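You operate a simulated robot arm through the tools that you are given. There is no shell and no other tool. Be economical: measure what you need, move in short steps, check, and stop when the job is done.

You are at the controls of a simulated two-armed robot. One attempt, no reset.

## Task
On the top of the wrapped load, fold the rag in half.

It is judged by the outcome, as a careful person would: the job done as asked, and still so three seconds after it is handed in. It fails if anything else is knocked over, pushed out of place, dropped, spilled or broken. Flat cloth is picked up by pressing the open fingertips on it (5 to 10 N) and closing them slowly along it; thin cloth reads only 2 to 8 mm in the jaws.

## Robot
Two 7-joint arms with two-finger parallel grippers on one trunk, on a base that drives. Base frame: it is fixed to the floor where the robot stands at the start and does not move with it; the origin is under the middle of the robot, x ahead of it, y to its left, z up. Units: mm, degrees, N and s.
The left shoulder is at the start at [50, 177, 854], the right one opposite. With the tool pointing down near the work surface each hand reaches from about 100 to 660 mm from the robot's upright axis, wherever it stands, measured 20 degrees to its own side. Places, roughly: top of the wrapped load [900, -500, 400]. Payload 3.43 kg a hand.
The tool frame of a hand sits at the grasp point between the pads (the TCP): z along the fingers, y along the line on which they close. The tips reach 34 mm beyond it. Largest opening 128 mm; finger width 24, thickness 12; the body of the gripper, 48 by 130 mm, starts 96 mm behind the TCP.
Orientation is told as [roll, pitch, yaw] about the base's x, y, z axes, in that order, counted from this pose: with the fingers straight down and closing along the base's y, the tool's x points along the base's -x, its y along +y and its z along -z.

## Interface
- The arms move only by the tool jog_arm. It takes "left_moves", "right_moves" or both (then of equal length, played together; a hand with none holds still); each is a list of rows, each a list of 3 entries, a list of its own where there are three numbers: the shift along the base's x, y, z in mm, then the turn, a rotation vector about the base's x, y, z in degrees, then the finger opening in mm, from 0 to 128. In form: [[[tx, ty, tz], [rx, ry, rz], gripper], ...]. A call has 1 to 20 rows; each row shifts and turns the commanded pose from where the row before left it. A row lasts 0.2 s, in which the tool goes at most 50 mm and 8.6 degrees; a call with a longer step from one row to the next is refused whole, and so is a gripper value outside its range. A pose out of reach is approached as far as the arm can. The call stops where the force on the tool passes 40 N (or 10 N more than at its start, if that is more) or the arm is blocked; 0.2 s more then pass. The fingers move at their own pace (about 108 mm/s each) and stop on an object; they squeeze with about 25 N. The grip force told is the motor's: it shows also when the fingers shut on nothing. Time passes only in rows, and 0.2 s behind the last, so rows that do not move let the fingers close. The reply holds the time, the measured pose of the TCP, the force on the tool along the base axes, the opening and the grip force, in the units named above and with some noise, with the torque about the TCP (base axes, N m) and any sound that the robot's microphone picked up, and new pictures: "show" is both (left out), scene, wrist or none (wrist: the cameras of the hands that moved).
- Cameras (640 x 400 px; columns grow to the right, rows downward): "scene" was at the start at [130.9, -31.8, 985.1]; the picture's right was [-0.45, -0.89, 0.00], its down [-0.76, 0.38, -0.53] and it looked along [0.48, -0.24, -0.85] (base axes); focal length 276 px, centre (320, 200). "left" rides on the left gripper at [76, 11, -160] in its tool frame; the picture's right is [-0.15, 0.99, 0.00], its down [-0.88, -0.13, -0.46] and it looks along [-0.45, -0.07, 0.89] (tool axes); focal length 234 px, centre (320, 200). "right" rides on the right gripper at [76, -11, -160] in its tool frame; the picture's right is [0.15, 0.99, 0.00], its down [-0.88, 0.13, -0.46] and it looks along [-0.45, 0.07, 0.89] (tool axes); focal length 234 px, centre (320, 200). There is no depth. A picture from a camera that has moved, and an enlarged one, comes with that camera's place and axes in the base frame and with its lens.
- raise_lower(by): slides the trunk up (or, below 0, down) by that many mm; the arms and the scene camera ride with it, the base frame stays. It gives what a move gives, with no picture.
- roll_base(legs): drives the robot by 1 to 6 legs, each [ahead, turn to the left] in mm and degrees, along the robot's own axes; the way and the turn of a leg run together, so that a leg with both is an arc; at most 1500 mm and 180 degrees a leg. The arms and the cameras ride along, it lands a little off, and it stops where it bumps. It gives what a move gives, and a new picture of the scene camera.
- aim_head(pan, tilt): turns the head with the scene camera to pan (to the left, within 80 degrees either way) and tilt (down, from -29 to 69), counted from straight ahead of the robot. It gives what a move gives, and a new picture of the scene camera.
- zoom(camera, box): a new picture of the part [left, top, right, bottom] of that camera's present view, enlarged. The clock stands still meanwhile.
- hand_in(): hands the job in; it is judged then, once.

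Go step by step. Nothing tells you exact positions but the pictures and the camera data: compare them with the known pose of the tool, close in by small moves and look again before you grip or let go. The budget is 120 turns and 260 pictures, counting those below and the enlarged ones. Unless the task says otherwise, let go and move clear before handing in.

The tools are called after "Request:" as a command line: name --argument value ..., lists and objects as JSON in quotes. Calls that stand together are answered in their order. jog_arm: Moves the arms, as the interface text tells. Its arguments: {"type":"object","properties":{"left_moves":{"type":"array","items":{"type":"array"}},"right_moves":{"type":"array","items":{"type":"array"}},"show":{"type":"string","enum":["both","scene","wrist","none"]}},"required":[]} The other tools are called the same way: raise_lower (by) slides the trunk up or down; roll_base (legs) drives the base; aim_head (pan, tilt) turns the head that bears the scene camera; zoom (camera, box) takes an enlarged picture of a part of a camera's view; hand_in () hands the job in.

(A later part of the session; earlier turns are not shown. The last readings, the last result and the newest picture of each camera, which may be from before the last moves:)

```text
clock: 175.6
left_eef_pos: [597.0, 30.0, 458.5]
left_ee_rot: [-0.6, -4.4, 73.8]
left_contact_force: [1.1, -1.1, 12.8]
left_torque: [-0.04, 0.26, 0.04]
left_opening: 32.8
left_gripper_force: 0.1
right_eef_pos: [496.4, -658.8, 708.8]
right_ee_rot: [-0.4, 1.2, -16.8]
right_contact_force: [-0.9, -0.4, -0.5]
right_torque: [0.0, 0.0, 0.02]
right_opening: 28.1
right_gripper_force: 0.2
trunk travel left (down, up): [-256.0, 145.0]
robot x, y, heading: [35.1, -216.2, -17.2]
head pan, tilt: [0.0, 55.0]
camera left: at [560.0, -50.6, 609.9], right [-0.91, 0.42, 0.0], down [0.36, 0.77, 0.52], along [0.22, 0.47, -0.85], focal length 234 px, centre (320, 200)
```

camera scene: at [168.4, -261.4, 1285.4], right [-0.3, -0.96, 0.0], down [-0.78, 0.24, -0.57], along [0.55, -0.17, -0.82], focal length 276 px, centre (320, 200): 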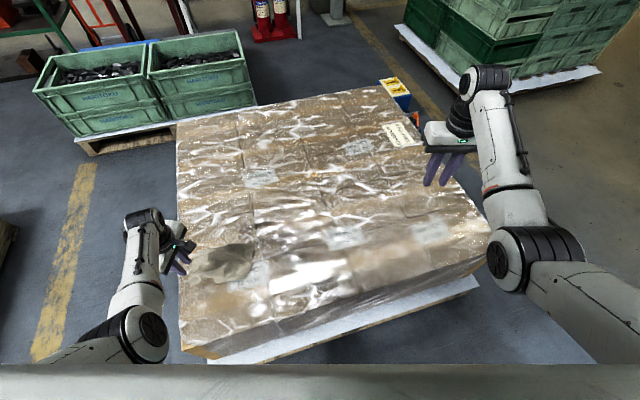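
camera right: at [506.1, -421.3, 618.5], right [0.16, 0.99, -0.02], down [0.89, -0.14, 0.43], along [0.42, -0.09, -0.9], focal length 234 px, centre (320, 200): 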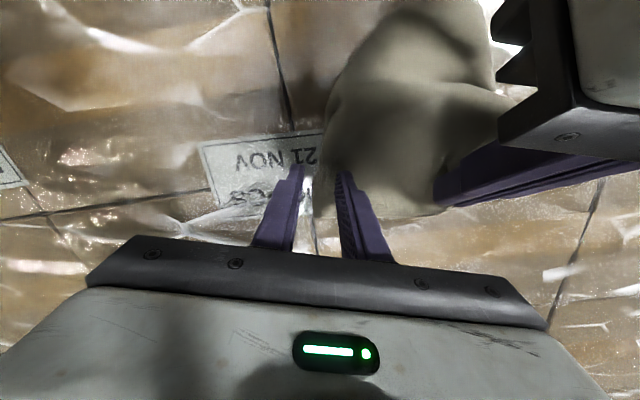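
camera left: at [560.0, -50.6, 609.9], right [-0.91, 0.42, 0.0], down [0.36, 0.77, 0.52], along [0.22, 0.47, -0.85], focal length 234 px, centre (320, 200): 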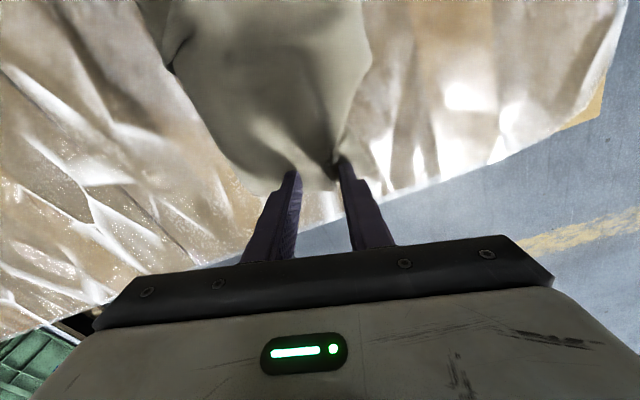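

Contact is at 13 N with cloth between the tips, so I'll close slowly and lift high.

Request:
jog_arm --left_moves '[[[0, 0, -0.5], [0, 0, 0], 31], [[0, 0, 0], [0, 0, 0], 28], [[0, 0, 0], [0, 0, 0], 25], [[0, 0, 0], [0, 0, 0], 22], [[0, 0, 0], [0, 0, 0], 19], [[0, 0, 0], [0, 0, 0], 16], [[0, 0, 0], [0, 0, 0], 13], [[0, 0, 0], [0, 0, 0], 10], [[0, 0, 0], [0, 0, 0], 7], [[0, 0, 0], [0, 0, 0], 4], [[0, 0, 0], [0, 0, 0], 2], [[0, 0, 0], [0, 0, 0], 0], [[0, 0, 0], [0, 0, 0], 0]]' --show "none"

Request:
raise_lower --by 145

Request:
jog_arm --left_moves '[[[0, -10, 12], [0, 0, 0], 0], [[0, -12, 12], [0, 0, 0], 0], [[0, -12, 12], [0, 0, 0], 0], [[0, -12, 12], [0, 0, 0], 0], [[0, -12, 12], [0, 0, 0], 0], [[0, -12, 12], [0, 0, 0], 0], [[0, -12, 12], [0, 0, 0], 0], [[0, -12, 12], [0, 0, 0], 0], [[0, -12, 12], [0, 0, 0], 0], [[0, -12, 12], [0, 0, 0], 0], [[0, 0, 0], [0, 0, 0], 0]]'

Request:
zoom --camera "scene" --box '[140, 130, 360, 290]'

```text
clock: 178.4
left_eef_pos: [595.0, 29.3, 456.7]
left_ee_rot: [-0.6, -4.2, 73.7]
left_contact_force: [-3.6, 2.0, 31.6]
left_torque: [-0.16, 0.33, -0.06]
left_opening: 1.9
left_gripper_force: 25.3
right_eef_pos: [495.2, -658.8, 708.8]
right_ee_rot: [-0.3, 1.2, -16.8]
right_contact_force: [-0.1, 0.1, -0.1]
right_torque: [0.02, 0.01, -0.02]
right_opening: 27.8
right_gripper_force: 0.1
trunk travel left (down, up): [-256.0, 145.0]
robot x, y, heading: [30.8, -218.4, -17.3]
head pan, tilt: [0.0, 55.0]
```

```text
clock: 180.1
left_eef_pos: [594.6, 29.5, 600.3]
left_ee_rot: [-0.4, -4.2, 73.8]
left_contact_force: [0.0, 1.1, -1.0]
left_torque: [0.04, 0.04, 0.01]
left_opening: 2.0
left_gripper_force: 24.9
right_eef_pos: [497.1, -659.5, 853.3]
right_ee_rot: [-0.5, 1.2, -16.8]
right_contact_force: [0.3, 0.1, -0.8]
right_torque: [-0.03, -0.03, 0.02]
right_opening: 28.1
right_gripper_force: 0.1
trunk travel left (down, up): [-401.0, 0.0]
robot x, y, heading: [30.3, -217.2, -17.2]
head pan, tilt: [0.0, 55.0]
```

```text
clock: 182.5
left_eef_pos: [594.0, -89.5, 720.6]
left_ee_rot: [-0.3, -4.2, 73.8]
left_contact_force: [-0.1, -0.9, -0.1]
left_torque: [0.02, -0.01, 0.01]
left_opening: 2.2
left_gripper_force: 25.2
right_eef_pos: [496.5, -658.1, 852.5]
right_ee_rot: [-0.5, 1.3, -16.8]
right_contact_force: [-1.2, 0.2, 0.4]
right_torque: [0.01, -0.02, -0.03]
right_opening: 28.0
right_gripper_force: 0.1
trunk travel left (down, up): [-401.0, 0.0]
robot x, y, heading: [32.3, -218.7, -17.1]
head pan, tilt: [0.0, 55.0]
camera scene: at [168.5, -261.1, 1364.4], right [-0.3, -0.96, 0.0], down [-0.78, 0.24, -0.57], along [0.55, -0.17, -0.82], focal length 276 px, centre (320, 200)
camera left: at [557.6, -169.4, 872.6], right [-0.91, 0.42, 0.0], down [0.36, 0.78, 0.52], along [0.21, 0.47, -0.85], focal length 234 px, centre (320, 200)
```

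scene: 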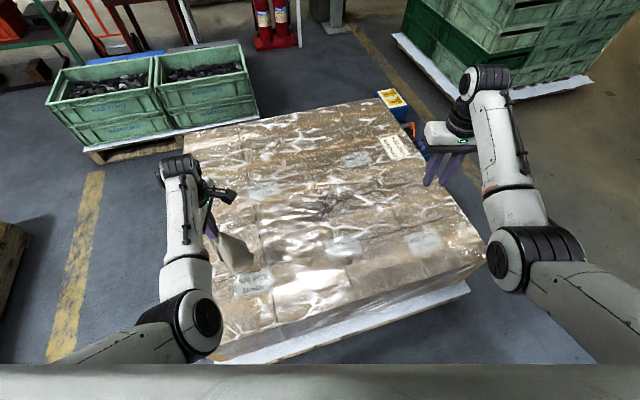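
left: 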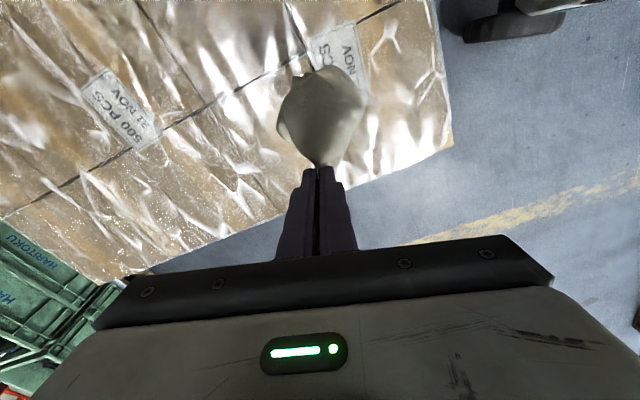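

```text
2.50 times, centred on (250, 210) of scene
camera zoom: at [168.5, -261.1, 1364.4], right [-0.3, -0.96, 0.0], down [-0.78, 0.24, -0.57], along [0.55, -0.17, -0.82], focal length 691 px, centre (495, 175)
```

zoom: 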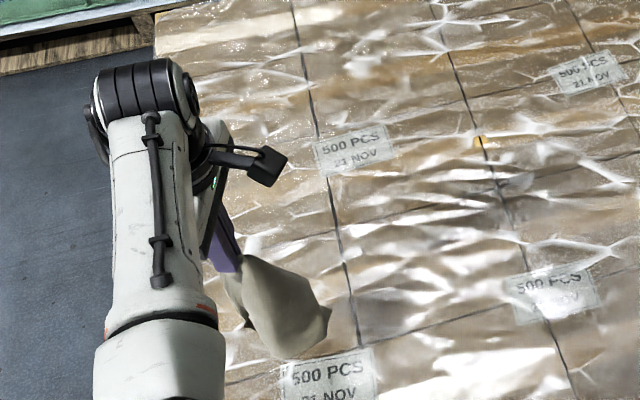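

The rag now hangs fully free. I'll move right at this height, then lay leftward with one-to-one travel.

Request:
jog_arm --left_moves '[[[-1, -13, 0], [0, 0, 0], 0], [[-1, -13, 0], [0, 0, 0], 0], [[-1, -13, 0], [0, 0, 0], 0], [[-1, -13, 0], [0, 0, 0], 0], [[-1, -13, 0], [0, 0, 0], 0], [[-1, -13, 0], [0, 0, 0], 0], [[-1, -13, 0], [0, 0, 0], 0], [[-1, -13, 0], [0, 0, 0], 0], [[-1, -13, 0], [0, 0, 0], 0], [[-1, -13, 0], [0, 0, 0], 0], [[0, 0, 0], [0, 0, 0], 0], [[0, 0, 0], [0, 0, 0], 0]]'

Request:
zoom --camera "scene" --box '[180, 150, 400, 310]'

```text
clock: 185.1
left_eef_pos: [586.1, -203.9, 713.1]
left_ee_rot: [0.2, -5.2, 74.3]
left_contact_force: [1.1, -0.3, -0.4]
left_torque: [0.0, 0.01, -0.01]
left_opening: 2.0
left_gripper_force: 24.9
right_eef_pos: [496.3, -658.4, 853.9]
right_ee_rot: [-0.5, 1.3, -16.8]
right_contact_force: [0.2, -0.1, 0.1]
right_torque: [-0.01, -0.03, -0.02]
right_opening: 27.9
right_gripper_force: 0.0
trunk travel left (down, up): [-401.0, 0.0]
robot x, y, heading: [31.2, -217.7, -17.2]
head pan, tilt: [0.0, 55.0]
camera scene: at [168.4, -261.2, 1364.4], right [-0.3, -0.96, 0.0], down [-0.78, 0.24, -0.57], along [0.55, -0.17, -0.82], focal length 276 px, centre (320, 200)
camera left: at [551.1, -287.0, 865.3], right [-0.91, 0.41, 0.02], down [0.35, 0.77, 0.53], along [0.2, 0.49, -0.85], focal length 234 px, centre (320, 200)
```

scene: 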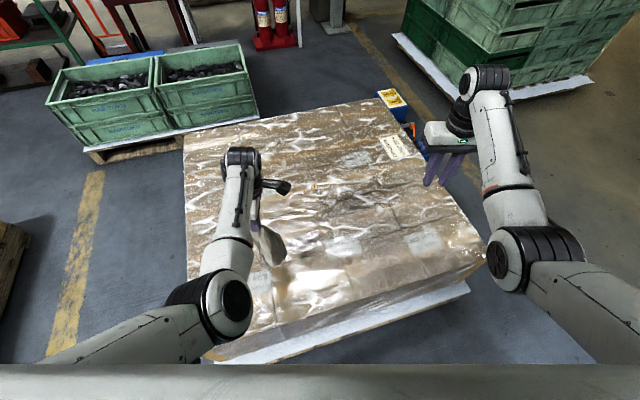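
left: 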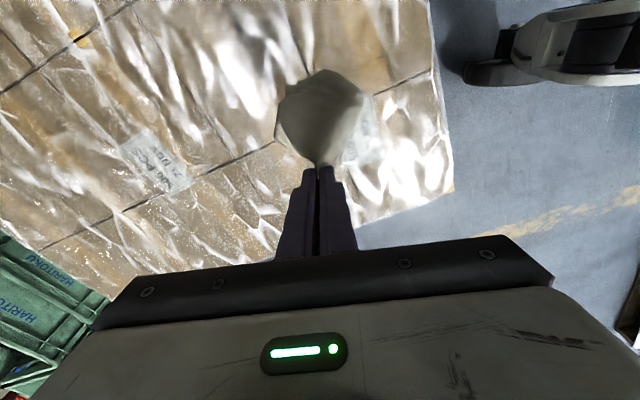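

```text
2.50 times, centred on (290, 230) of scene
camera zoom: at [168.4, -261.2, 1364.4], right [-0.3, -0.96, 0.0], down [-0.78, 0.24, -0.57], along [0.55, -0.17, -0.82], focal length 691 px, centre (395, 125)
```

zoom: 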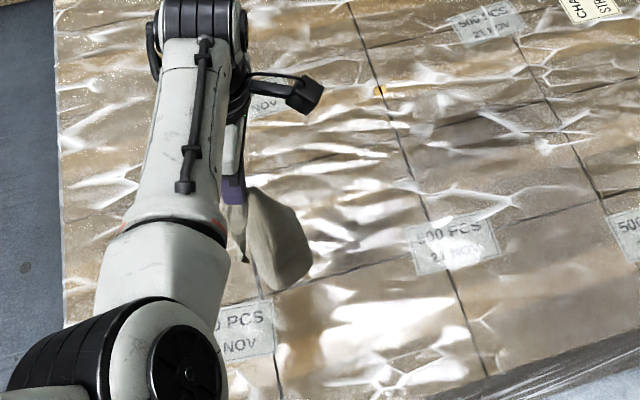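

Request:
raise_lower --by -40

Request:
jog_arm --left_moves '[[[0.5, 12, -9], [0, 0, 0], 0], [[0.5, 12, -10], [0, 0, 0], 0], [[0.5, 12, -10], [0, 0, 0], 0], [[0.5, 12, -10], [0, 0, 0], 0], [[0.5, 12, -10], [0, 0, 0], 0], [[0.5, 12, -10], [0, 0, 0], 0], [[0.5, 12, -10], [0, 0, 0], 0], [[0.5, 12, -10], [0, 0, 0], 0], [[0.5, 12, -10], [0, 0, 0], 0], [[0.5, 12, -10], [0, 0, 0], 0], [[0.5, 12, -10], [0, 0, 0], 0], [[0.5, 12, -10], [0, 0, 0], 0], [[0, 0, 0], [0, 0, 0], 0]]'

Request:
zoom --camera "scene" --box '[160, 150, 380, 310]'

```text
clock: 186.0
left_eef_pos: [589.6, -203.2, 675.8]
left_ee_rot: [0.0, -5.2, 74.5]
left_contact_force: [-0.3, 0.3, 0.5]
left_torque: [-0.01, -0.03, 0.02]
left_opening: 2.0
left_gripper_force: 24.9
right_eef_pos: [496.5, -658.6, 813.6]
right_ee_rot: [-0.5, 1.3, -16.8]
right_contact_force: [1.0, 0.4, 1.3]
right_torque: [0.0, 0.03, 0.03]
right_opening: 28.2
right_gripper_force: 0.0
trunk travel left (down, up): [-361.0, 40.0]
robot x, y, heading: [33.8, -218.8, -17.3]
head pan, tilt: [0.0, 55.0]
```

```text
clock: 188.8
left_eef_pos: [594.5, -75.7, 561.7]
left_ee_rot: [-0.4, -4.2, 73.7]
left_contact_force: [0.4, 0.2, 0.0]
left_torque: [0.03, -0.01, 0.0]
left_opening: 1.8
left_gripper_force: 25.0
right_eef_pos: [496.4, -659.2, 813.6]
right_ee_rot: [-0.5, 1.2, -16.8]
right_contact_force: [-0.1, -0.3, -0.5]
right_torque: [0.02, -0.02, -0.02]
right_opening: 27.9
right_gripper_force: 0.0
trunk travel left (down, up): [-361.0, 40.0]
robot x, y, heading: [34.4, -216.8, -17.3]
head pan, tilt: [0.0, 55.0]
camera scene: at [168.4, -261.2, 1324.4], right [-0.3, -0.96, 0.0], down [-0.78, 0.24, -0.57], along [0.55, -0.17, -0.82], focal length 276 px, centre (320, 200)
camera left: at [557.1, -155.7, 714.1], right [-0.91, 0.42, 0.0], down [0.36, 0.78, 0.52], along [0.21, 0.47, -0.85], focal length 234 px, centre (320, 200)
```

scene: 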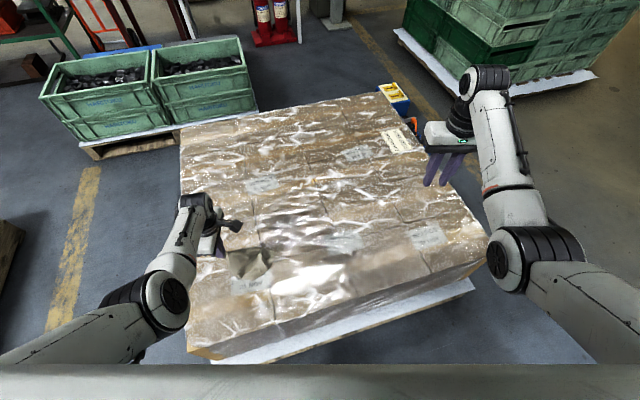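
left: 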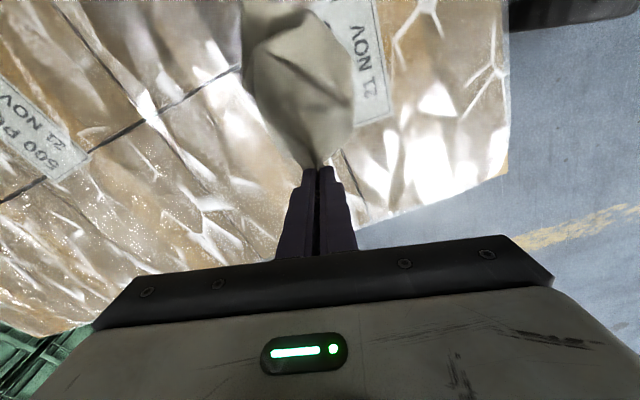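

```text
2.50 times, centred on (270, 230) of scene
camera zoom: at [168.4, -261.2, 1324.4], right [-0.3, -0.96, 0.0], down [-0.78, 0.24, -0.57], along [0.55, -0.17, -0.82], focal length 691 px, centre (445, 125)
```

zoom: 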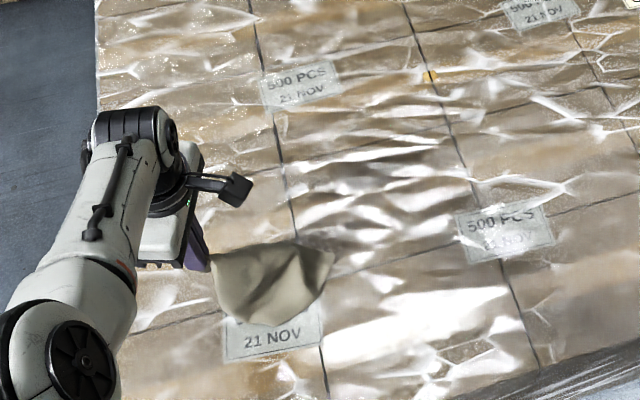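

Request:
jog_arm --left_moves '[[[0.5, 13, -10], [0, 0, 0], 0], [[0.5, 13, -10], [0, 0, 0], 0], [[0.5, 13, -10], [0, 0, 0], 0], [[0.5, 13, -11], [0, 0, 0], 0], [[0.5, 13, -11], [0, 0, 0], 0], [[0.5, 13, -11], [0, 0, 0], 0], [[0.5, 12, -11], [0, 0, 0], 0], [[0.5, 10, -11], [0, 0, 0], 0], [[0.5, 8, -11], [0, 0, 0], 0], [[0, 0, 0], [0, 0, 0], 0]]'

Request:
zoom --camera "scene" --box '[170, 190, 310, 290]'

```text
clock: 191.0
left_eef_pos: [558.7, 40.6, 493.8]
left_ee_rot: [-0.4, -4.1, 73.6]
left_contact_force: [0.2, -0.7, -1.2]
left_torque: [0.06, -0.03, -0.01]
left_opening: 2.0
left_gripper_force: 25.2
left hand out of reach, approached as far as the arm can: row 4, 5, 6, 7, 8, 9
right_eef_pos: [496.4, -657.4, 813.4]
right_ee_rot: [-0.5, 1.3, -16.8]
right_contact_force: [0.4, -0.1, 0.2]
right_torque: [0.03, 0.0, 0.0]
right_opening: 28.2
right_gripper_force: 0.0
trunk travel left (down, up): [-361.0, 40.0]
robot x, y, heading: [34.0, -216.8, -17.4]
head pan, tilt: [0.0, 55.0]
camera scene: at [168.4, -261.2, 1324.4], right [-0.3, -0.96, 0.0], down [-0.78, 0.24, -0.57], along [0.55, -0.17, -0.82], focal length 276 px, centre (320, 200)
camera left: at [521.3, -39.5, 646.9], right [-0.91, 0.42, 0.0], down [0.36, 0.78, 0.52], along [0.21, 0.47, -0.85], focal length 234 px, centre (320, 200)
```

scene: 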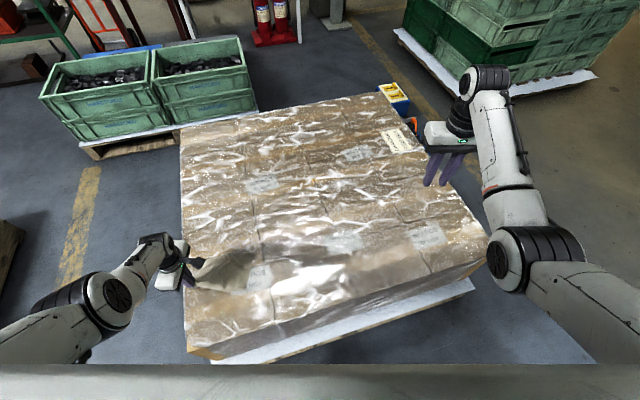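
left: 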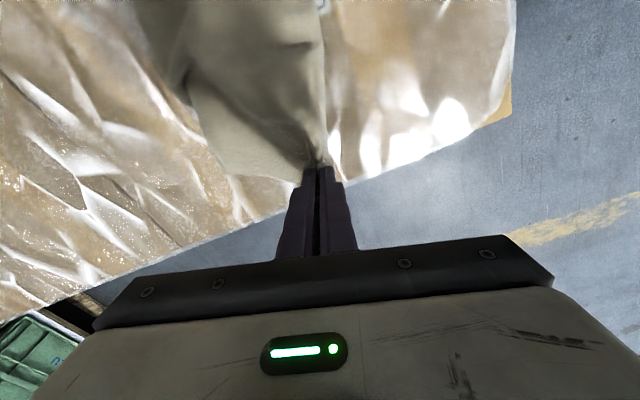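

```text
4.00 times, centred on (240, 240) of scene
camera zoom: at [168.4, -261.2, 1324.4], right [-0.3, -0.96, 0.0], down [-0.78, 0.24, -0.57], along [0.55, -0.17, -0.82], focal length 1105 px, centre (640, 40)
```

zoom: 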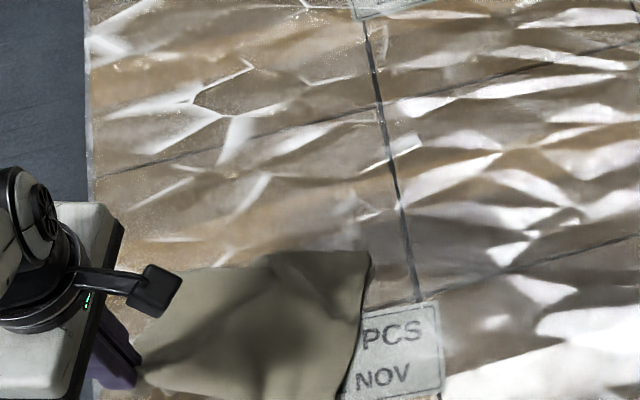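

It's spreading well. I'll set the end down with the trunk, release, lift and turn to view it.

Request:
raise_lower --by -34

Request:
jog_arm --left_moves '[[[0, 0, 0], [0, 0, 0], 8], [[0, 0, 0], [0, 0, 0], 20], [[0, 0, 0], [0, 0, 0], 24], [[0, 0, 0], [0, 0, 0], 24]]' --show "none"

Request:
raise_lower --by 60

Request:
roll_base --legs '[[0, 30]]'

Request:
zoom --camera "scene" --box '[200, 160, 400, 285]'

```text
clock: 191.8
left_eef_pos: [558.4, 40.9, 461.0]
left_ee_rot: [-0.4, -4.3, 73.6]
left_contact_force: [-0.9, -0.1, 0.0]
left_torque: [-0.04, -0.02, 0.02]
left_opening: 2.1
left_gripper_force: 24.6
right_eef_pos: [495.1, -659.4, 778.8]
right_ee_rot: [-0.5, 1.3, -16.7]
right_contact_force: [-0.2, 0.2, 0.2]
right_torque: [-0.02, 0.0, 0.01]
right_opening: 27.7
right_gripper_force: 0.0
trunk travel left (down, up): [-327.0, 74.0]
robot x, y, heading: [32.8, -220.6, -17.2]
head pan, tilt: [0.0, 55.0]
```

```text
clock: 192.8
left_eef_pos: [557.8, 39.9, 459.8]
left_ee_rot: [-0.4, -4.2, 73.7]
left_contact_force: [-0.7, 0.1, 0.1]
left_torque: [0.03, 0.0, 0.03]
left_opening: 23.9
left_gripper_force: 0.0
right_eef_pos: [496.4, -657.4, 778.8]
right_ee_rot: [-0.5, 1.3, -16.8]
right_contact_force: [-0.2, -0.5, 0.6]
right_torque: [0.0, 0.0, -0.02]
right_opening: 27.9
right_gripper_force: 0.0
trunk travel left (down, up): [-327.0, 74.0]
robot x, y, heading: [29.9, -215.4, -16.9]
head pan, tilt: [0.0, 55.0]
```

```text
clock: 193.8
left_eef_pos: [558.5, 39.2, 520.0]
left_ee_rot: [-0.3, -4.2, 73.7]
left_contact_force: [-0.5, -0.9, 0.0]
left_torque: [-0.03, -0.01, -0.01]
left_opening: 24.0
left_gripper_force: 0.1
right_eef_pos: [496.6, -658.4, 839.7]
right_ee_rot: [-0.5, 1.3, -16.8]
right_contact_force: [0.6, -0.2, 0.3]
right_torque: [0.0, -0.04, 0.02]
right_opening: 28.1
right_gripper_force: 0.1
trunk travel left (down, up): [-387.0, 14.0]
robot x, y, heading: [32.7, -217.3, -17.3]
head pan, tilt: [0.0, 55.0]
```

```text
clock: 195.7
left_eef_pos: [351.4, 273.8, 521.3]
left_ee_rot: [-0.3, -4.2, 104.6]
left_contact_force: [-0.2, -0.3, 0.3]
left_torque: [-0.02, 0.01, 0.02]
left_opening: 24.0
left_gripper_force: 0.0
right_eef_pos: [657.3, -358.5, 839.0]
right_ee_rot: [-0.5, 1.2, 14.1]
right_contact_force: [-1.1, 0.1, 0.6]
right_torque: [-0.05, -0.01, 0.04]
right_opening: 28.2
right_gripper_force: 0.0
trunk travel left (down, up): [-387.0, 14.0]
robot x, y, heading: [33.3, -218.4, 13.6]
head pan, tilt: [0.0, 55.0]
camera scene: at [170.6, -185.2, 1350.4], right [0.24, -0.97, 0.0], down [-0.8, -0.19, -0.57], along [0.56, 0.14, -0.82], focal length 276 px, centre (320, 200)
```

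scene: 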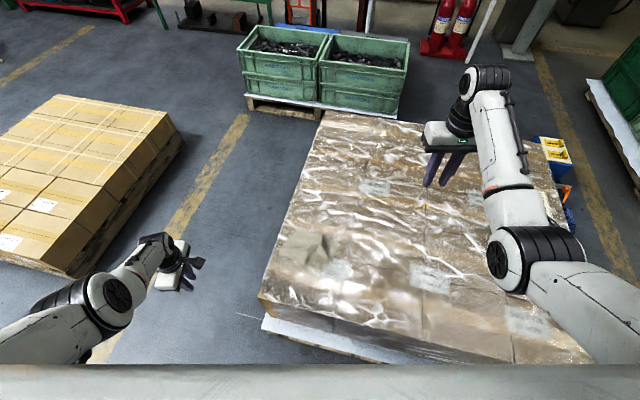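

```text
3.20 times, centred on (300, 222) of scene
camera zoom: at [170.6, -185.2, 1350.4], right [0.24, -0.97, 0.0], down [-0.8, -0.19, -0.57], along [0.56, 0.14, -0.82], focal length 884 px, centre (384, 128)
```

zoom: 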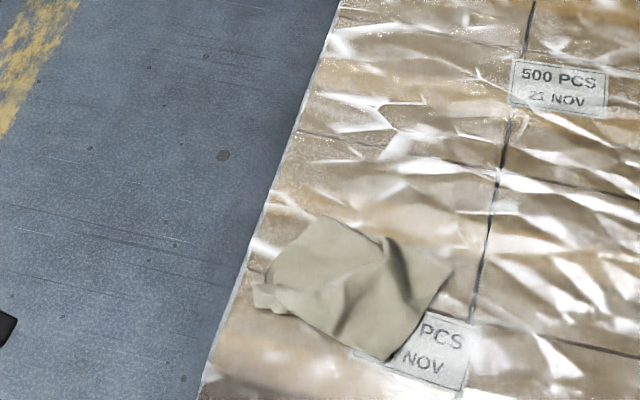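

Request:
zoom --camera "scene" --box '[270, 220, 350, 280]'

```text
6.67 times, centred on (310, 250) of scene
camera zoom: at [170.6, -185.2, 1350.4], right [0.24, -0.97, 0.0], down [-0.8, -0.19, -0.57], along [0.56, 0.14, -0.82], focal length 1842 px, centre (387, -133)
```

zoom: 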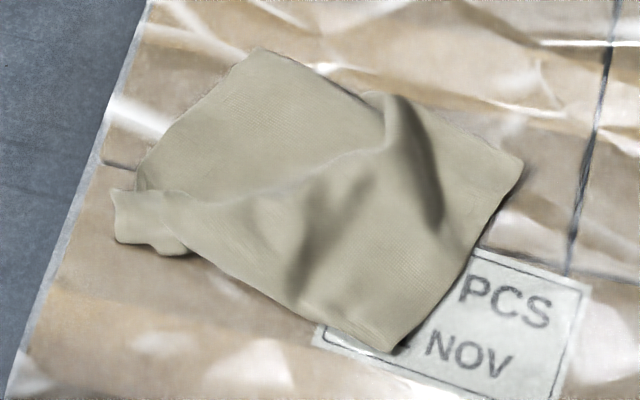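

The rag's long edge, from its top corner to its right corner, is free, and the opposite side is tucked under by about a third. If I hold that edge with both hands, hang it and lower it straight, it will fold in half by itself. First I'll bring both arms to a good posture with the trunk low.

Request:
jog_arm --left_moves '[[[0, 5, 20], [0, 0, -8], 60], [[0, 5, 20], [0, 0, -8], 60], [[0, 5, 20], [0, 0, -8], 60], [[0, 5, 20], [0, 0, -8], 60], [[0, 5, 20], [0, 0, -8], 60], [[0, 5, 20], [0, 0, -8], 60], [[0, 5, 20], [0, 0, -8], 60], [[0, 5, 20], [0, 0, -8], 60], [[0, 0, 20], [0, 0, -8], 60], [[0, 0, 20], [0, 0, -8], 60], [[0, 0, 20], [0, 0, -8], 60], [[0, 0, 20], [0, 0, 0], 60], [[0, 0, 0], [0, 0, 0], 60]]' --show "scene"

```text
clock: 198.5
left_eef_pos: [351.8, 312.3, 758.1]
left_ee_rot: [-0.2, -4.2, 16.5]
left_contact_force: [-0.1, -0.8, -0.3]
left_torque: [0.01, -0.01, 0.0]
left_opening: 60.2
left_gripper_force: 0.0
right_eef_pos: [657.8, -358.6, 839.6]
right_ee_rot: [-0.5, 1.4, 14.1]
right_contact_force: [1.0, 0.5, 0.1]
right_torque: [-0.03, 0.04, -0.01]
right_opening: 28.0
right_gripper_force: 0.1
trunk travel left (down, up): [-387.0, 14.0]
robot x, y, heading: [34.3, -217.0, 13.9]
head pan, tilt: [0.0, 55.0]
camera scene: at [170.7, -185.5, 1350.4], right [0.24, -0.97, 0.0], down [-0.8, -0.19, -0.57], along [0.56, 0.14, -0.82], focal length 276 px, centre (320, 200)
```

scene: 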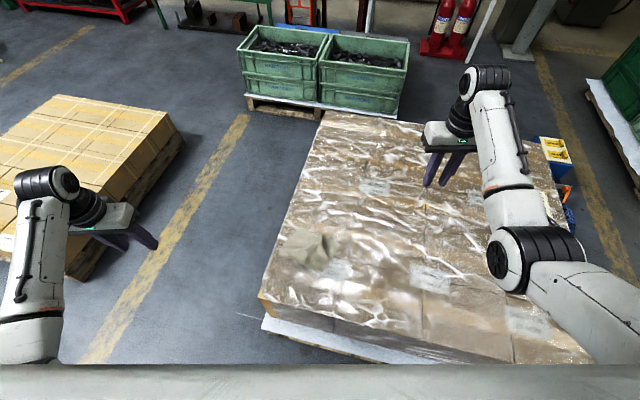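

Request:
jog_arm --left_moves '[[[0, 0, 22], [0, 0, 0], 60], [[0, 0, 22], [0, 0, 0], 60], [[0, 0, 22], [0, 0, 0], 60], [[0, 0, 22], [0, 0, 0], 60], [[0, 0, 22], [0, 0, 0], 60], [[0, 0, 22], [0, 0, 0], 60], [[0, 0, 0], [0, 0, 0], 60]]' --show "none"

Request:
raise_lower --by -320

```text
clock: 200.1
left_eef_pos: [350.8, 313.8, 892.9]
left_ee_rot: [-0.4, -4.2, 16.6]
left_contact_force: [-0.4, 1.0, -0.2]
left_torque: [0.0, -0.02, -0.02]
left_opening: 60.1
left_gripper_force: 0.0
right_eef_pos: [656.4, -359.4, 839.2]
right_ee_rot: [-0.5, 1.3, 14.1]
right_contact_force: [0.1, -0.3, -0.8]
right_torque: [0.01, -0.02, 0.0]
right_opening: 27.9
right_gripper_force: 0.1
trunk travel left (down, up): [-387.0, 14.0]
robot x, y, heading: [30.3, -222.6, 13.7]
head pan, tilt: [0.0, 55.0]
```

```text
clock: 203.2
left_eef_pos: [350.2, 312.9, 574.1]
left_ee_rot: [-0.4, -4.1, 16.7]
left_contact_force: [-0.1, -0.4, 0.3]
left_torque: [0.0, 0.04, 0.02]
left_opening: 60.1
left_gripper_force: 0.2
right_eef_pos: [656.8, -359.3, 518.8]
right_ee_rot: [-0.5, 1.4, 14.1]
right_contact_force: [-1.0, -0.2, -0.1]
right_torque: [-0.01, -0.02, -0.01]
right_opening: 28.0
right_gripper_force: 0.2
trunk travel left (down, up): [-67.0, 334.0]
robot x, y, heading: [35.5, -216.9, 13.6]
head pan, tilt: [0.0, 55.0]
```

Both arms are in a good posture with the trunk low. I'll bring the left hand over the rag's centre with fingers spread, to press and drag it nearer and square it up.

Request:
jog_arm --left_moves '[[[10, -20, -15], [0, 0, 0], 80], [[15, -30, -15], [0, 0, 0], 80], [[20, -30, -15], [0, 0, 0], 80], [[20, -30, -10], [0, 0, 0], 80], [[20, -30, -10], [0, 0, 0], 80], [[20, -30, -10], [0, 0, 0], 80], [[20, -30, -10], [0, 0, 0], 80], [[21, -30, -5], [0, 0, 0], 80], [[21, -30, 0], [0, 0, 0], 80], [[21, -30, 0], [0, 0, 0], 80], [[21, -30, 0], [0, 0, 0], 80], [[21, -26, 0], [0, 0, 0], 80], [[0, 0, 0], [0, 0, 0], 80]]'

```text
clock: 206.0
left_eef_pos: [580.3, -30.5, 479.6]
left_ee_rot: [-0.3, -4.2, 16.6]
left_contact_force: [-0.8, 0.0, -0.7]
left_torque: [-0.01, 0.0, 0.02]
left_opening: 80.3
left_gripper_force: 0.0
right_eef_pos: [656.5, -358.5, 517.6]
right_ee_rot: [-0.5, 1.3, 14.1]
right_contact_force: [0.3, 0.8, -0.1]
right_torque: [0.02, 0.01, 0.01]
right_opening: 28.0
right_gripper_force: 0.0
trunk travel left (down, up): [-67.0, 334.0]
robot x, y, heading: [34.9, -216.7, 13.5]
head pan, tilt: [0.0, 55.0]
camera scene: at [170.7, -185.6, 1030.4], right [0.24, -0.97, 0.0], down [-0.8, -0.19, -0.57], along [0.56, 0.14, -0.82], focal length 276 px, centre (320, 200)
camera left: at [493.2, -42.0, 632.7], right [-0.14, 0.99, 0.01], down [0.85, 0.12, 0.52], along [0.51, 0.08, -0.85], focal length 234 px, centre (320, 200)
```

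scene: 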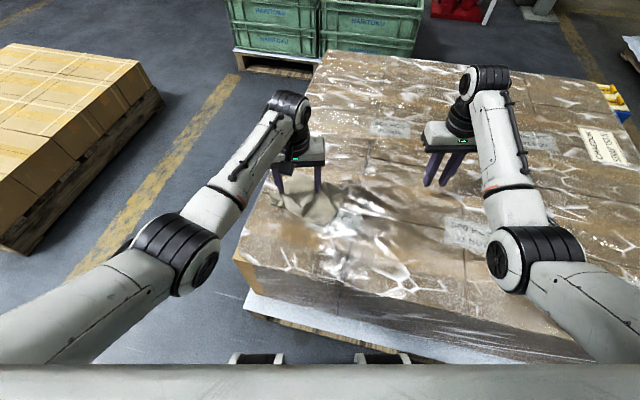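
left: 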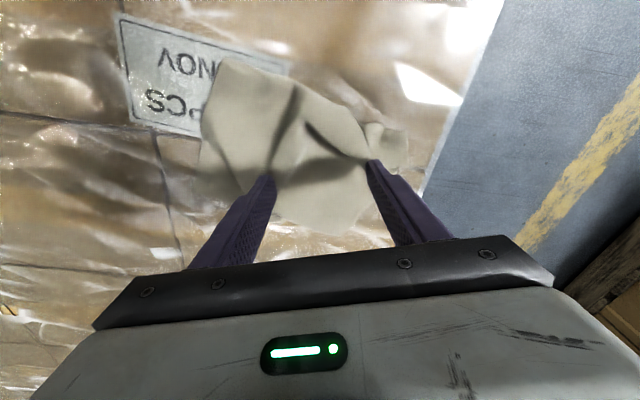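

Both tips are above the rag. I'll press lightly and drag it toward me while turning it.

Request:
jog_arm --left_moves '[[[0, -8, -10], [0, 0, 0], 80], [[0, 0, -8], [0, 0, 0], 80], [[0, 0, -4], [0, 0, 0], 80], [[0, 0, -3], [0, 0, 0], 80], [[0, 0, 0], [0, 0, 0], 80]]' --show "none"

```text
clock: 207.2
left_eef_pos: [580.3, -38.9, 458.6]
left_ee_rot: [-0.3, -4.3, 16.5]
left_contact_force: [-1.7, 0.4, 4.5]
left_torque: [0.18, 0.12, 0.05]
left_opening: 80.2
left_gripper_force: 0.5
right_eef_pos: [657.8, -358.4, 519.5]
right_ee_rot: [-0.5, 1.3, 14.1]
right_contact_force: [0.0, -0.4, 0.2]
right_torque: [-0.06, -0.01, -0.01]
right_opening: 27.8
right_gripper_force: 0.1
trunk travel left (down, up): [-67.0, 334.0]
robot x, y, heading: [35.4, -217.1, 13.7]
head pan, tilt: [0.0, 55.0]
```

Request:
jog_arm --left_moves '[[[0, 0, -2], [0, 0, 0], 80], [[-6, -2, 0], [0, 0, 1.5], 80], [[-8, -3, 0], [0, 0, 2], 80], [[-8, -3, 0], [0, 0, 2], 80], [[-8, -3, 0], [0, 0, 2], 80], [[-8, -3, 0], [0, 0, 2], 80], [[-8, -3, 0], [0, 0, 2], 80], [[-8, -3, 0], [0, 0, 2], 80], [[-8, -3, 0], [0, 0, 2], 80], [[-8, -3, 0], [0, 0, 2], 80], [[-8, -3, 0], [0, 0, 2], 80], [[-8, -3, 0], [0, 0, 2], 80], [[-8, -3, 0], [0, 0, 2], 80], [[0, 0, 0], [0, 0, 0], 80]]'

```text
clock: 210.2
left_eef_pos: [488.9, -74.9, 457.7]
left_ee_rot: [-0.5, -4.4, 40.0]
left_contact_force: [4.6, 1.5, 22.2]
left_torque: [0.73, 0.68, -0.19]
left_opening: 78.8
left_gripper_force: 0.0
right_eef_pos: [656.6, -358.4, 519.5]
right_ee_rot: [-0.5, 1.2, 14.1]
right_contact_force: [0.8, -0.4, -0.5]
right_torque: [-0.01, -0.01, -0.02]
right_opening: 27.8
right_gripper_force: 0.1
trunk travel left (down, up): [-67.0, 334.0]
robot x, y, heading: [34.0, -216.9, 13.7]
head pan, tilt: [0.0, 55.0]
camera scene: at [169.6, -186.0, 1030.7], right [0.24, -0.97, 0.0], down [-0.8, -0.19, -0.57], along [0.56, 0.14, -0.82], focal length 276 px, centre (320, 200)
camera left: at [412.1, -122.0, 610.6], right [-0.53, 0.85, 0.0], down [0.73, 0.45, 0.52], along [0.44, 0.28, -0.85], focal length 234 px, centre (320, 200)
```

scene: 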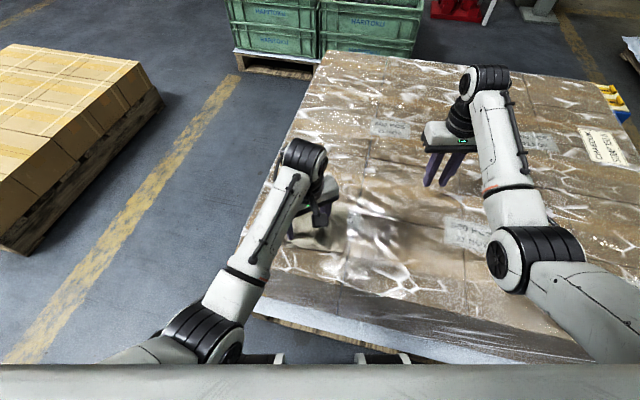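
left: 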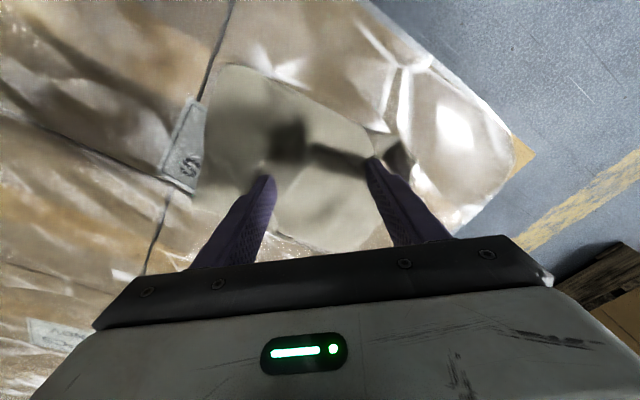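

The press-and-drag works very well: the rag moved and rotated with the fingers. I'll lift off and look.

Request:
jog_arm --left_moves '[[[0, 0, 10], [0, 0, 0], 80], [[0, 0, 25], [0, 0, -3], 60], [[0, 25, 20], [0, 0, -4], 40], [[0, 30, 0], [0, 0, -4], 30], [[0, 30, 0], [0, 0, -4], 28], [[0, 30, 0], [0, 0, -4], 28], [[0, 30, 0], [0, 0, -4], 28], [[0, 0, 0], [0, 0, -3], 28]]' --show "none"

Request:
zoom --camera "scene" --box '[240, 180, 400, 280]'

```text
clock: 212.0
left_eef_pos: [486.8, 69.2, 509.1]
left_ee_rot: [-0.4, -4.3, 13.9]
left_contact_force: [0.2, 0.8, 0.4]
left_torque: [0.0, 0.01, -0.05]
left_opening: 28.1
left_gripper_force: 0.0
right_eef_pos: [656.4, -357.8, 518.6]
right_ee_rot: [-0.5, 1.3, 14.1]
right_contact_force: [-0.3, 0.1, -0.3]
right_torque: [0.01, 0.03, 0.01]
right_opening: 28.0
right_gripper_force: 0.1
trunk travel left (down, up): [-67.0, 334.0]
robot x, y, heading: [34.0, -216.5, 13.5]
head pan, tilt: [0.0, 55.0]
```

```text
4.00 times, centred on (320, 230) of scene
camera zoom: at [170.7, -185.5, 1030.4], right [0.24, -0.97, 0.0], down [-0.8, -0.19, -0.57], along [0.56, 0.14, -0.82], focal length 1105 px, centre (320, 80)
```

zoom: 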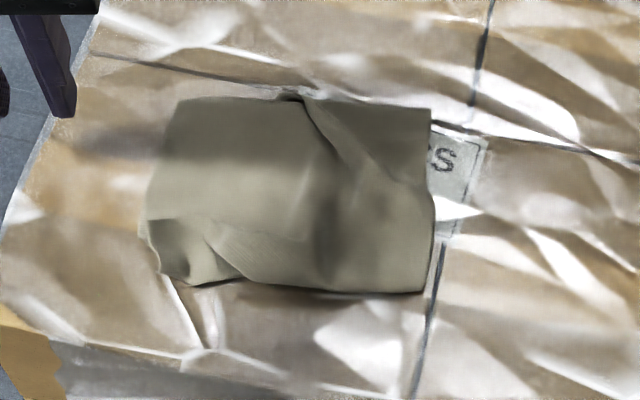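

The rag is now a neat rectangle (about 164 × 130 mm) with its near side tucked under and a ridge across the middle. I'll spread it sideways: one finger of each hand pressed on the left and right halves, then pulled apart.

Request:
jog_arm --left_moves '[[[2, -12, 0], [0, 0, 0], 80], [[2, -13, 0], [0, 0, 0], 80], [[2, -13, 0], [0, 0, 0], 80], [[2, -13, -5], [0, 0, 0], 80], [[1, -12, -10], [0, 0, 0], 80], [[1, -12, -10], [0, 0, 0], 80], [[0, 0, -10], [0, 0, 0], 80], [[0, 0, -8], [0, 0, 0], 80], [[0, 0, 0], [0, 0, 0], 80]]' --right_moves '[[[-20, 30, 0], [0, 0, 0], 80], [[-20, 30, 0], [0, 0, 0], 80], [[-20, 30, 0], [0, 0, 0], 80], [[-20, 31, -5], [0, 0, 0], 80], [[-20, 31, -10], [0, 0, 0], 80], [[-19, 31, -10], [0, 0, 0], 80], [[0, 0, -16], [0, 0, 0], 80], [[0, 0, -15], [0, 0, 0], 80], [[0, 0, 0], [0, 0, 0], 80]]' --show "wrist"

```text
clock: 214.0
left_eef_pos: [496.7, -5.7, 468.0]
left_ee_rot: [-0.3, -4.2, 14.0]
left_contact_force: [0.1, -0.2, 0.6]
left_torque: [0.01, -0.05, -0.04]
left_opening: 80.2
left_gripper_force: 0.0
right_eef_pos: [537.0, -174.8, 461.6]
right_ee_rot: [-0.5, 1.2, 14.1]
right_contact_force: [0.0, 0.2, -0.5]
right_torque: [0.0, -0.04, 0.01]
right_opening: 79.8
right_gripper_force: 0.0
trunk travel left (down, up): [-67.0, 334.0]
robot x, y, heading: [30.7, -220.3, 13.6]
head pan, tilt: [0.0, 55.0]
camera right: at [469.6, -201.4, 621.8], right [-0.38, 0.92, -0.01], down [0.83, 0.35, 0.43], along [0.4, 0.16, -0.9], focal length 234 px, centre (320, 200)
camera left: at [407.9, -15.2, 620.5], right [-0.1, 1.0, 0.01], down [0.85, 0.08, 0.52], along [0.52, 0.06, -0.85], focal length 234 px, centre (320, 200)
```

right: 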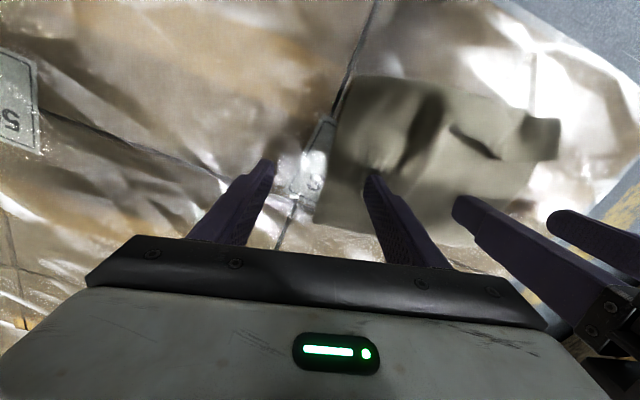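
left: 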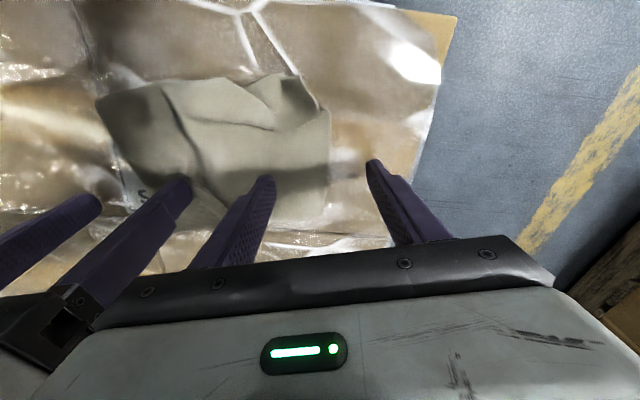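

Request:
jog_arm --left_moves '[[[0, 0, -6], [0, 0, 0], 80], [[0, 0, -4], [0, 0, 0], 80], [[0, 0, -2.5], [0, 0, 0], 80], [[0, 0, 0], [0, 0, 0], 80]]' --right_moves '[[[3, -12, 0], [0, 0, 0], 80], [[0, 0, -3], [0, 0, 0], 80], [[0, 0, -3], [0, 0, 0], 80], [[0, 0, 0], [0, 0, 0], 80]]' --show "none"

```text
clock: 215.0
left_eef_pos: [496.8, -7.0, 457.0]
left_ee_rot: [-0.4, -4.4, 14.1]
left_contact_force: [-1.7, 0.1, 7.3]
left_torque: [-0.34, -0.04, -0.01]
left_opening: 79.7
left_gripper_force: 0.1
right_eef_pos: [541.4, -187.5, 457.6]
right_ee_rot: [-0.5, 1.2, 14.2]
right_contact_force: [0.3, -0.4, 0.1]
right_torque: [0.02, -0.02, 0.0]
right_opening: 80.3
right_gripper_force: 0.0
trunk travel left (down, up): [-67.0, 334.0]
robot x, y, heading: [34.0, -218.9, 14.1]
head pan, tilt: [0.0, 55.0]
```

Request:
jog_arm --left_moves '[[[0, 0, -1], [0, 0, 0], 80], [[0, 0, 0], [0, 0, 0], 80], [[-0.6, 2.4, 0], [0, 0, 0], 80], [[-0.6, 2.4, 0], [0, 0, 0], 80], [[-0.6, 2.4, 0], [0, 0, 0], 80], [[-0.6, 2.4, 0], [0, 0, 0], 80], [[-0.6, 2.4, 0], [0, 0, 0], 80], [[-0.6, 2.4, 0], [0, 0, 0], 80], [[-0.6, 2.4, 0], [0, 0, 0], 80], [[-0.6, 2.4, 0], [0, 0, 0], 80], [[0, 0, 0], [0, 0, 0], 80]]' --right_moves '[[[0, 0, -2.5], [0, 0, 0], 80], [[0, 0, -2], [0, 0, 0], 80], [[0.7, -2.8, 0], [0, 0, 0], 80], [[0.7, -2.8, 0], [0, 0, 0], 80], [[0.7, -2.8, 0], [0, 0, 0], 80], [[0.7, -2.8, 0], [0, 0, 0], 80], [[0.7, -2.8, 0], [0, 0, 0], 80], [[0.7, -2.8, 0], [0, 0, 0], 80], [[0.7, -2.8, 0], [0, 0, 0], 80], [[0.7, -2.8, 0], [0, 0, 0], 80], [[0, 0, 0], [0, 0, 0], 80]]' --show "none"

Request:
zoom --camera "left" --box '[60, 50, 420, 270]'

```text
clock: 217.4
left_eef_pos: [491.3, 14.6, 457.1]
left_ee_rot: [-0.5, -4.4, 14.1]
left_contact_force: [0.5, -3.8, 6.0]
left_torque: [-0.4, -0.04, 0.03]
left_opening: 82.3
left_gripper_force: 1.7
right_eef_pos: [547.9, -206.3, 456.9]
right_ee_rot: [-0.4, 0.8, 14.3]
right_contact_force: [-3.0, 8.4, 30.8]
right_torque: [1.82, 0.25, 0.04]
right_opening: 84.9
right_gripper_force: 4.6
trunk travel left (down, up): [-67.0, 334.0]
robot x, y, heading: [34.7, -218.3, 13.8]
head pan, tilt: [0.0, 55.0]
```

```text
1.78 times, centred on (240, 160) of left
camera zoom: at [402.6, 4.4, 609.4], right [-0.1, 1.0, 0.0], down [0.85, 0.08, 0.52], along [0.52, 0.05, -0.85], focal length 416 px, centre (462, 271)
```

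zoom: 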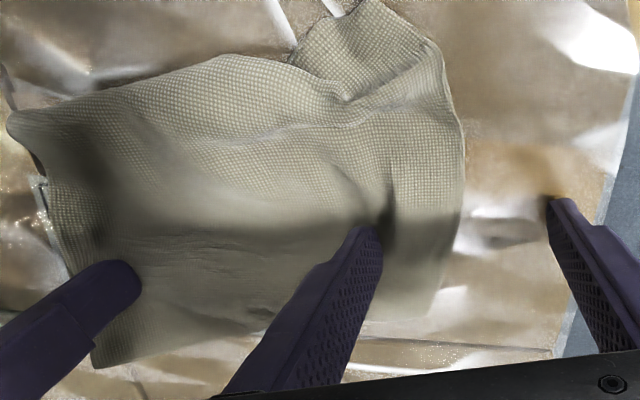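

The ridge pulled out nicely and the cloth is smooth. I'll lift both hands straight up and view the result.

Request:
jog_arm --left_moves '[[[0, 0, 10], [0, 0, 0], 80], [[0, 5, 25], [0, 0, 0], 40], [[0, 25, 15], [0, 0, 0], 28], [[0, 30, 0], [0, 0, 0], 28], [[0, 0, 0], [0, 0, 0], 28]]' --right_moves '[[[0, 0, 10], [0, 0, 0], 80], [[0, -5, 25], [0, 0, 0], 40], [[0, -25, 15], [0, 0, 0], 28], [[0, -30, 0], [0, 0, 0], 28], [[0, 0, 0], [0, 0, 0], 28]]' --show "none"

Request:
zoom --camera "scene" --box '[240, 180, 400, 280]'

```text
clock: 218.6
left_eef_pos: [490.3, 72.6, 504.9]
left_ee_rot: [-0.3, -4.2, 14.0]
left_contact_force: [-0.1, -0.1, -0.7]
left_torque: [-0.01, -0.01, -0.01]
left_opening: 27.9
left_gripper_force: 0.0
right_eef_pos: [547.7, -271.9, 500.3]
right_ee_rot: [-0.6, 1.4, 14.1]
right_contact_force: [0.0, 0.1, -0.8]
right_torque: [-0.02, -0.02, 0.03]
right_opening: 27.8
right_gripper_force: 0.1
trunk travel left (down, up): [-67.0, 334.0]
robot x, y, heading: [34.0, -215.2, 13.8]
head pan, tilt: [0.0, 55.0]
```

```text
4.00 times, centred on (320, 230) of scene
camera zoom: at [170.7, -185.5, 1030.4], right [0.24, -0.97, 0.0], down [-0.8, -0.19, -0.57], along [0.56, 0.14, -0.82], focal length 1105 px, centre (320, 80)
```

zoom: 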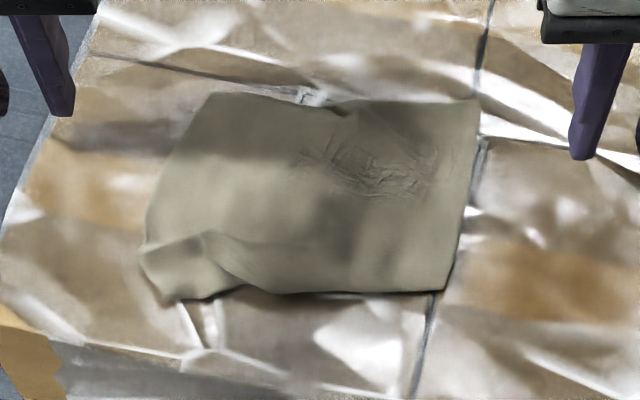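

It's now a clean rectangle with far corners at about (a 552, l 74) and (a 548, l -103). I'll bring both hands to pinch that far edge 20 mm in from each corner.

Request:
jog_arm --left_moves '[[[12, -21, -5], [0, 0, 0], 18], [[12, -21, -5], [0, 0, 0], 18], [[12, -21, -8], [0, 0, 0], 18], [[12, -21, -8], [0, 0, 0], 18], [[13, -22, -9], [0, 0, 0], 18], [[0, 0, 0], [0, 0, 0], 18]]' --right_moves '[[[6.7, 20, -5], [0, 0, 0], 18], [[6.7, 21, -5], [0, 0, 0], 18], [[6.7, 21, -5], [0, 0, 0], 18], [[6.7, 21, -5], [0, 0, 0], 18], [[6.7, 20.4, -10], [0, 0, 0], 18], [[0, 0, 0], [0, 0, 0], 18]]' --show "wrist"

```text
clock: 220.0
left_eef_pos: [552.6, -33.8, 470.6]
left_ee_rot: [-0.4, -4.2, 14.1]
left_contact_force: [-0.1, 0.6, 0.4]
left_torque: [0.0, 0.02, 0.01]
left_opening: 18.3
left_gripper_force: 0.0
right_eef_pos: [581.4, -164.6, 471.7]
right_ee_rot: [-0.5, 1.3, 14.1]
right_contact_force: [-0.4, -0.5, -0.4]
right_torque: [-0.02, -0.01, -0.01]
right_opening: 17.9
right_gripper_force: 0.1
trunk travel left (down, up): [-67.0, 334.0]
robot x, y, heading: [34.4, -215.7, 14.1]
head pan, tilt: [0.0, 55.0]
camera right: at [513.2, -191.1, 632.3], right [-0.38, 0.92, -0.01], down [0.83, 0.35, 0.43], along [0.4, 0.16, -0.9], focal length 234 px, centre (320, 200)
camera left: at [464.9, -42.0, 623.9], right [-0.1, 0.99, 0.01], down [0.85, 0.08, 0.52], along [0.52, 0.06, -0.85], focal length 234 px, centre (320, 200)
```

right: 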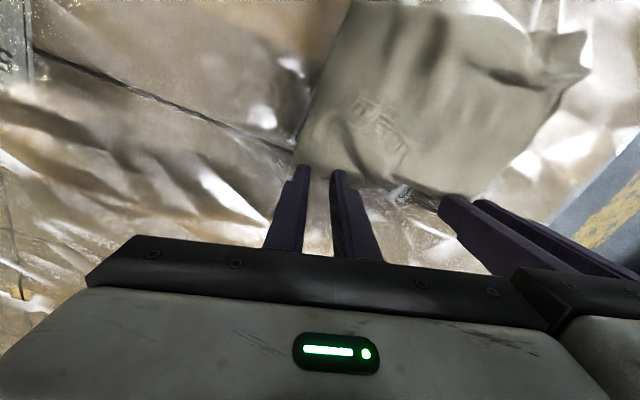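
left: 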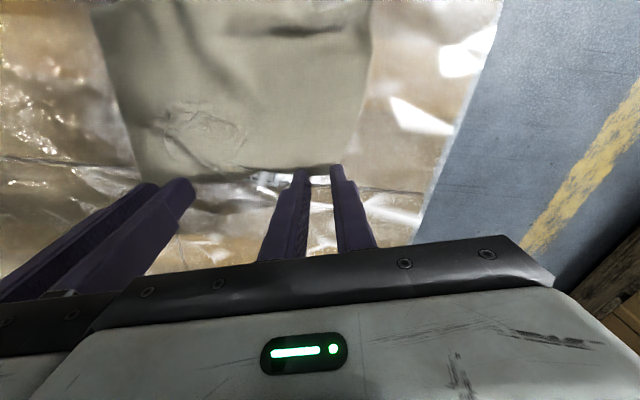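

Both far corners line up, with the edge right at the fingertips. I'll pull back about 8 mm for a good bite, then press down.

Request:
jog_arm --left_moves '[[[-9.7, 5.9, 0], [0, 0, 0], 18], [[0, 0, -8], [0, 0, 0], 18], [[0, 0, -4], [0, 0, 0], 18], [[0, 0, -2], [0, 0, 0], 18], [[0, 0, 0], [0, 0, 0], 18]]' --right_moves '[[[-8.7, -2.1, 0], [0, 0, 0], 18], [[0, 0, -8], [0, 0, 0], 18], [[0, 0, -4], [0, 0, 0], 18], [[0, 0, -3], [0, 0, 0], 18], [[0, 0, 0], [0, 0, 0], 18]]' --show "none"

```text
clock: 221.2
left_eef_pos: [541.9, -27.0, 458.1]
left_ee_rot: [-0.4, -4.2, 14.1]
left_contact_force: [0.7, -0.4, 8.1]
left_torque: [-0.14, 0.07, 0.01]
left_opening: 18.1
left_gripper_force: 0.3
right_eef_pos: [571.8, -169.3, 457.5]
right_ee_rot: [-0.5, 1.2, 14.1]
right_contact_force: [0.3, -0.5, 0.4]
right_torque: [-0.01, 0.02, -0.04]
right_opening: 18.3
right_gripper_force: 0.1
trunk travel left (down, up): [-67.0, 334.0]
robot x, y, heading: [30.9, -215.5, 13.8]
head pan, tilt: [0.0, 55.0]
```

Request:
jog_arm --left_moves '[[[0, 0, -1.5], [-1, 0, 0], 18], [[0, 0, -1], [0, 0, 0], 18], [[0, 0, 0], [0, 0, 0], 18]]' --right_moves '[[[0, 0, -2], [0, 0, 0], 18], [[0, 0, -2], [0, 0, 0], 18], [[0, 0, 0], [0, 0, 0], 18]]' --show "none"

```text
clock: 222.0
left_eef_pos: [543.2, -26.4, 457.9]
left_ee_rot: [-1.3, -4.2, 14.2]
left_contact_force: [-5.6, 1.9, 26.2]
left_torque: [0.09, 0.4, -0.04]
left_opening: 17.7
left_gripper_force: 0.1
right_eef_pos: [570.6, -167.6, 457.7]
right_ee_rot: [-0.4, 0.9, 14.1]
right_contact_force: [0.7, -2.0, 12.0]
right_torque: [0.21, -0.12, -0.01]
right_opening: 17.6
right_gripper_force: 0.0
trunk travel left (down, up): [-67.0, 334.0]
robot x, y, heading: [32.5, -215.7, 13.6]
head pan, tilt: [0.0, 55.0]
```

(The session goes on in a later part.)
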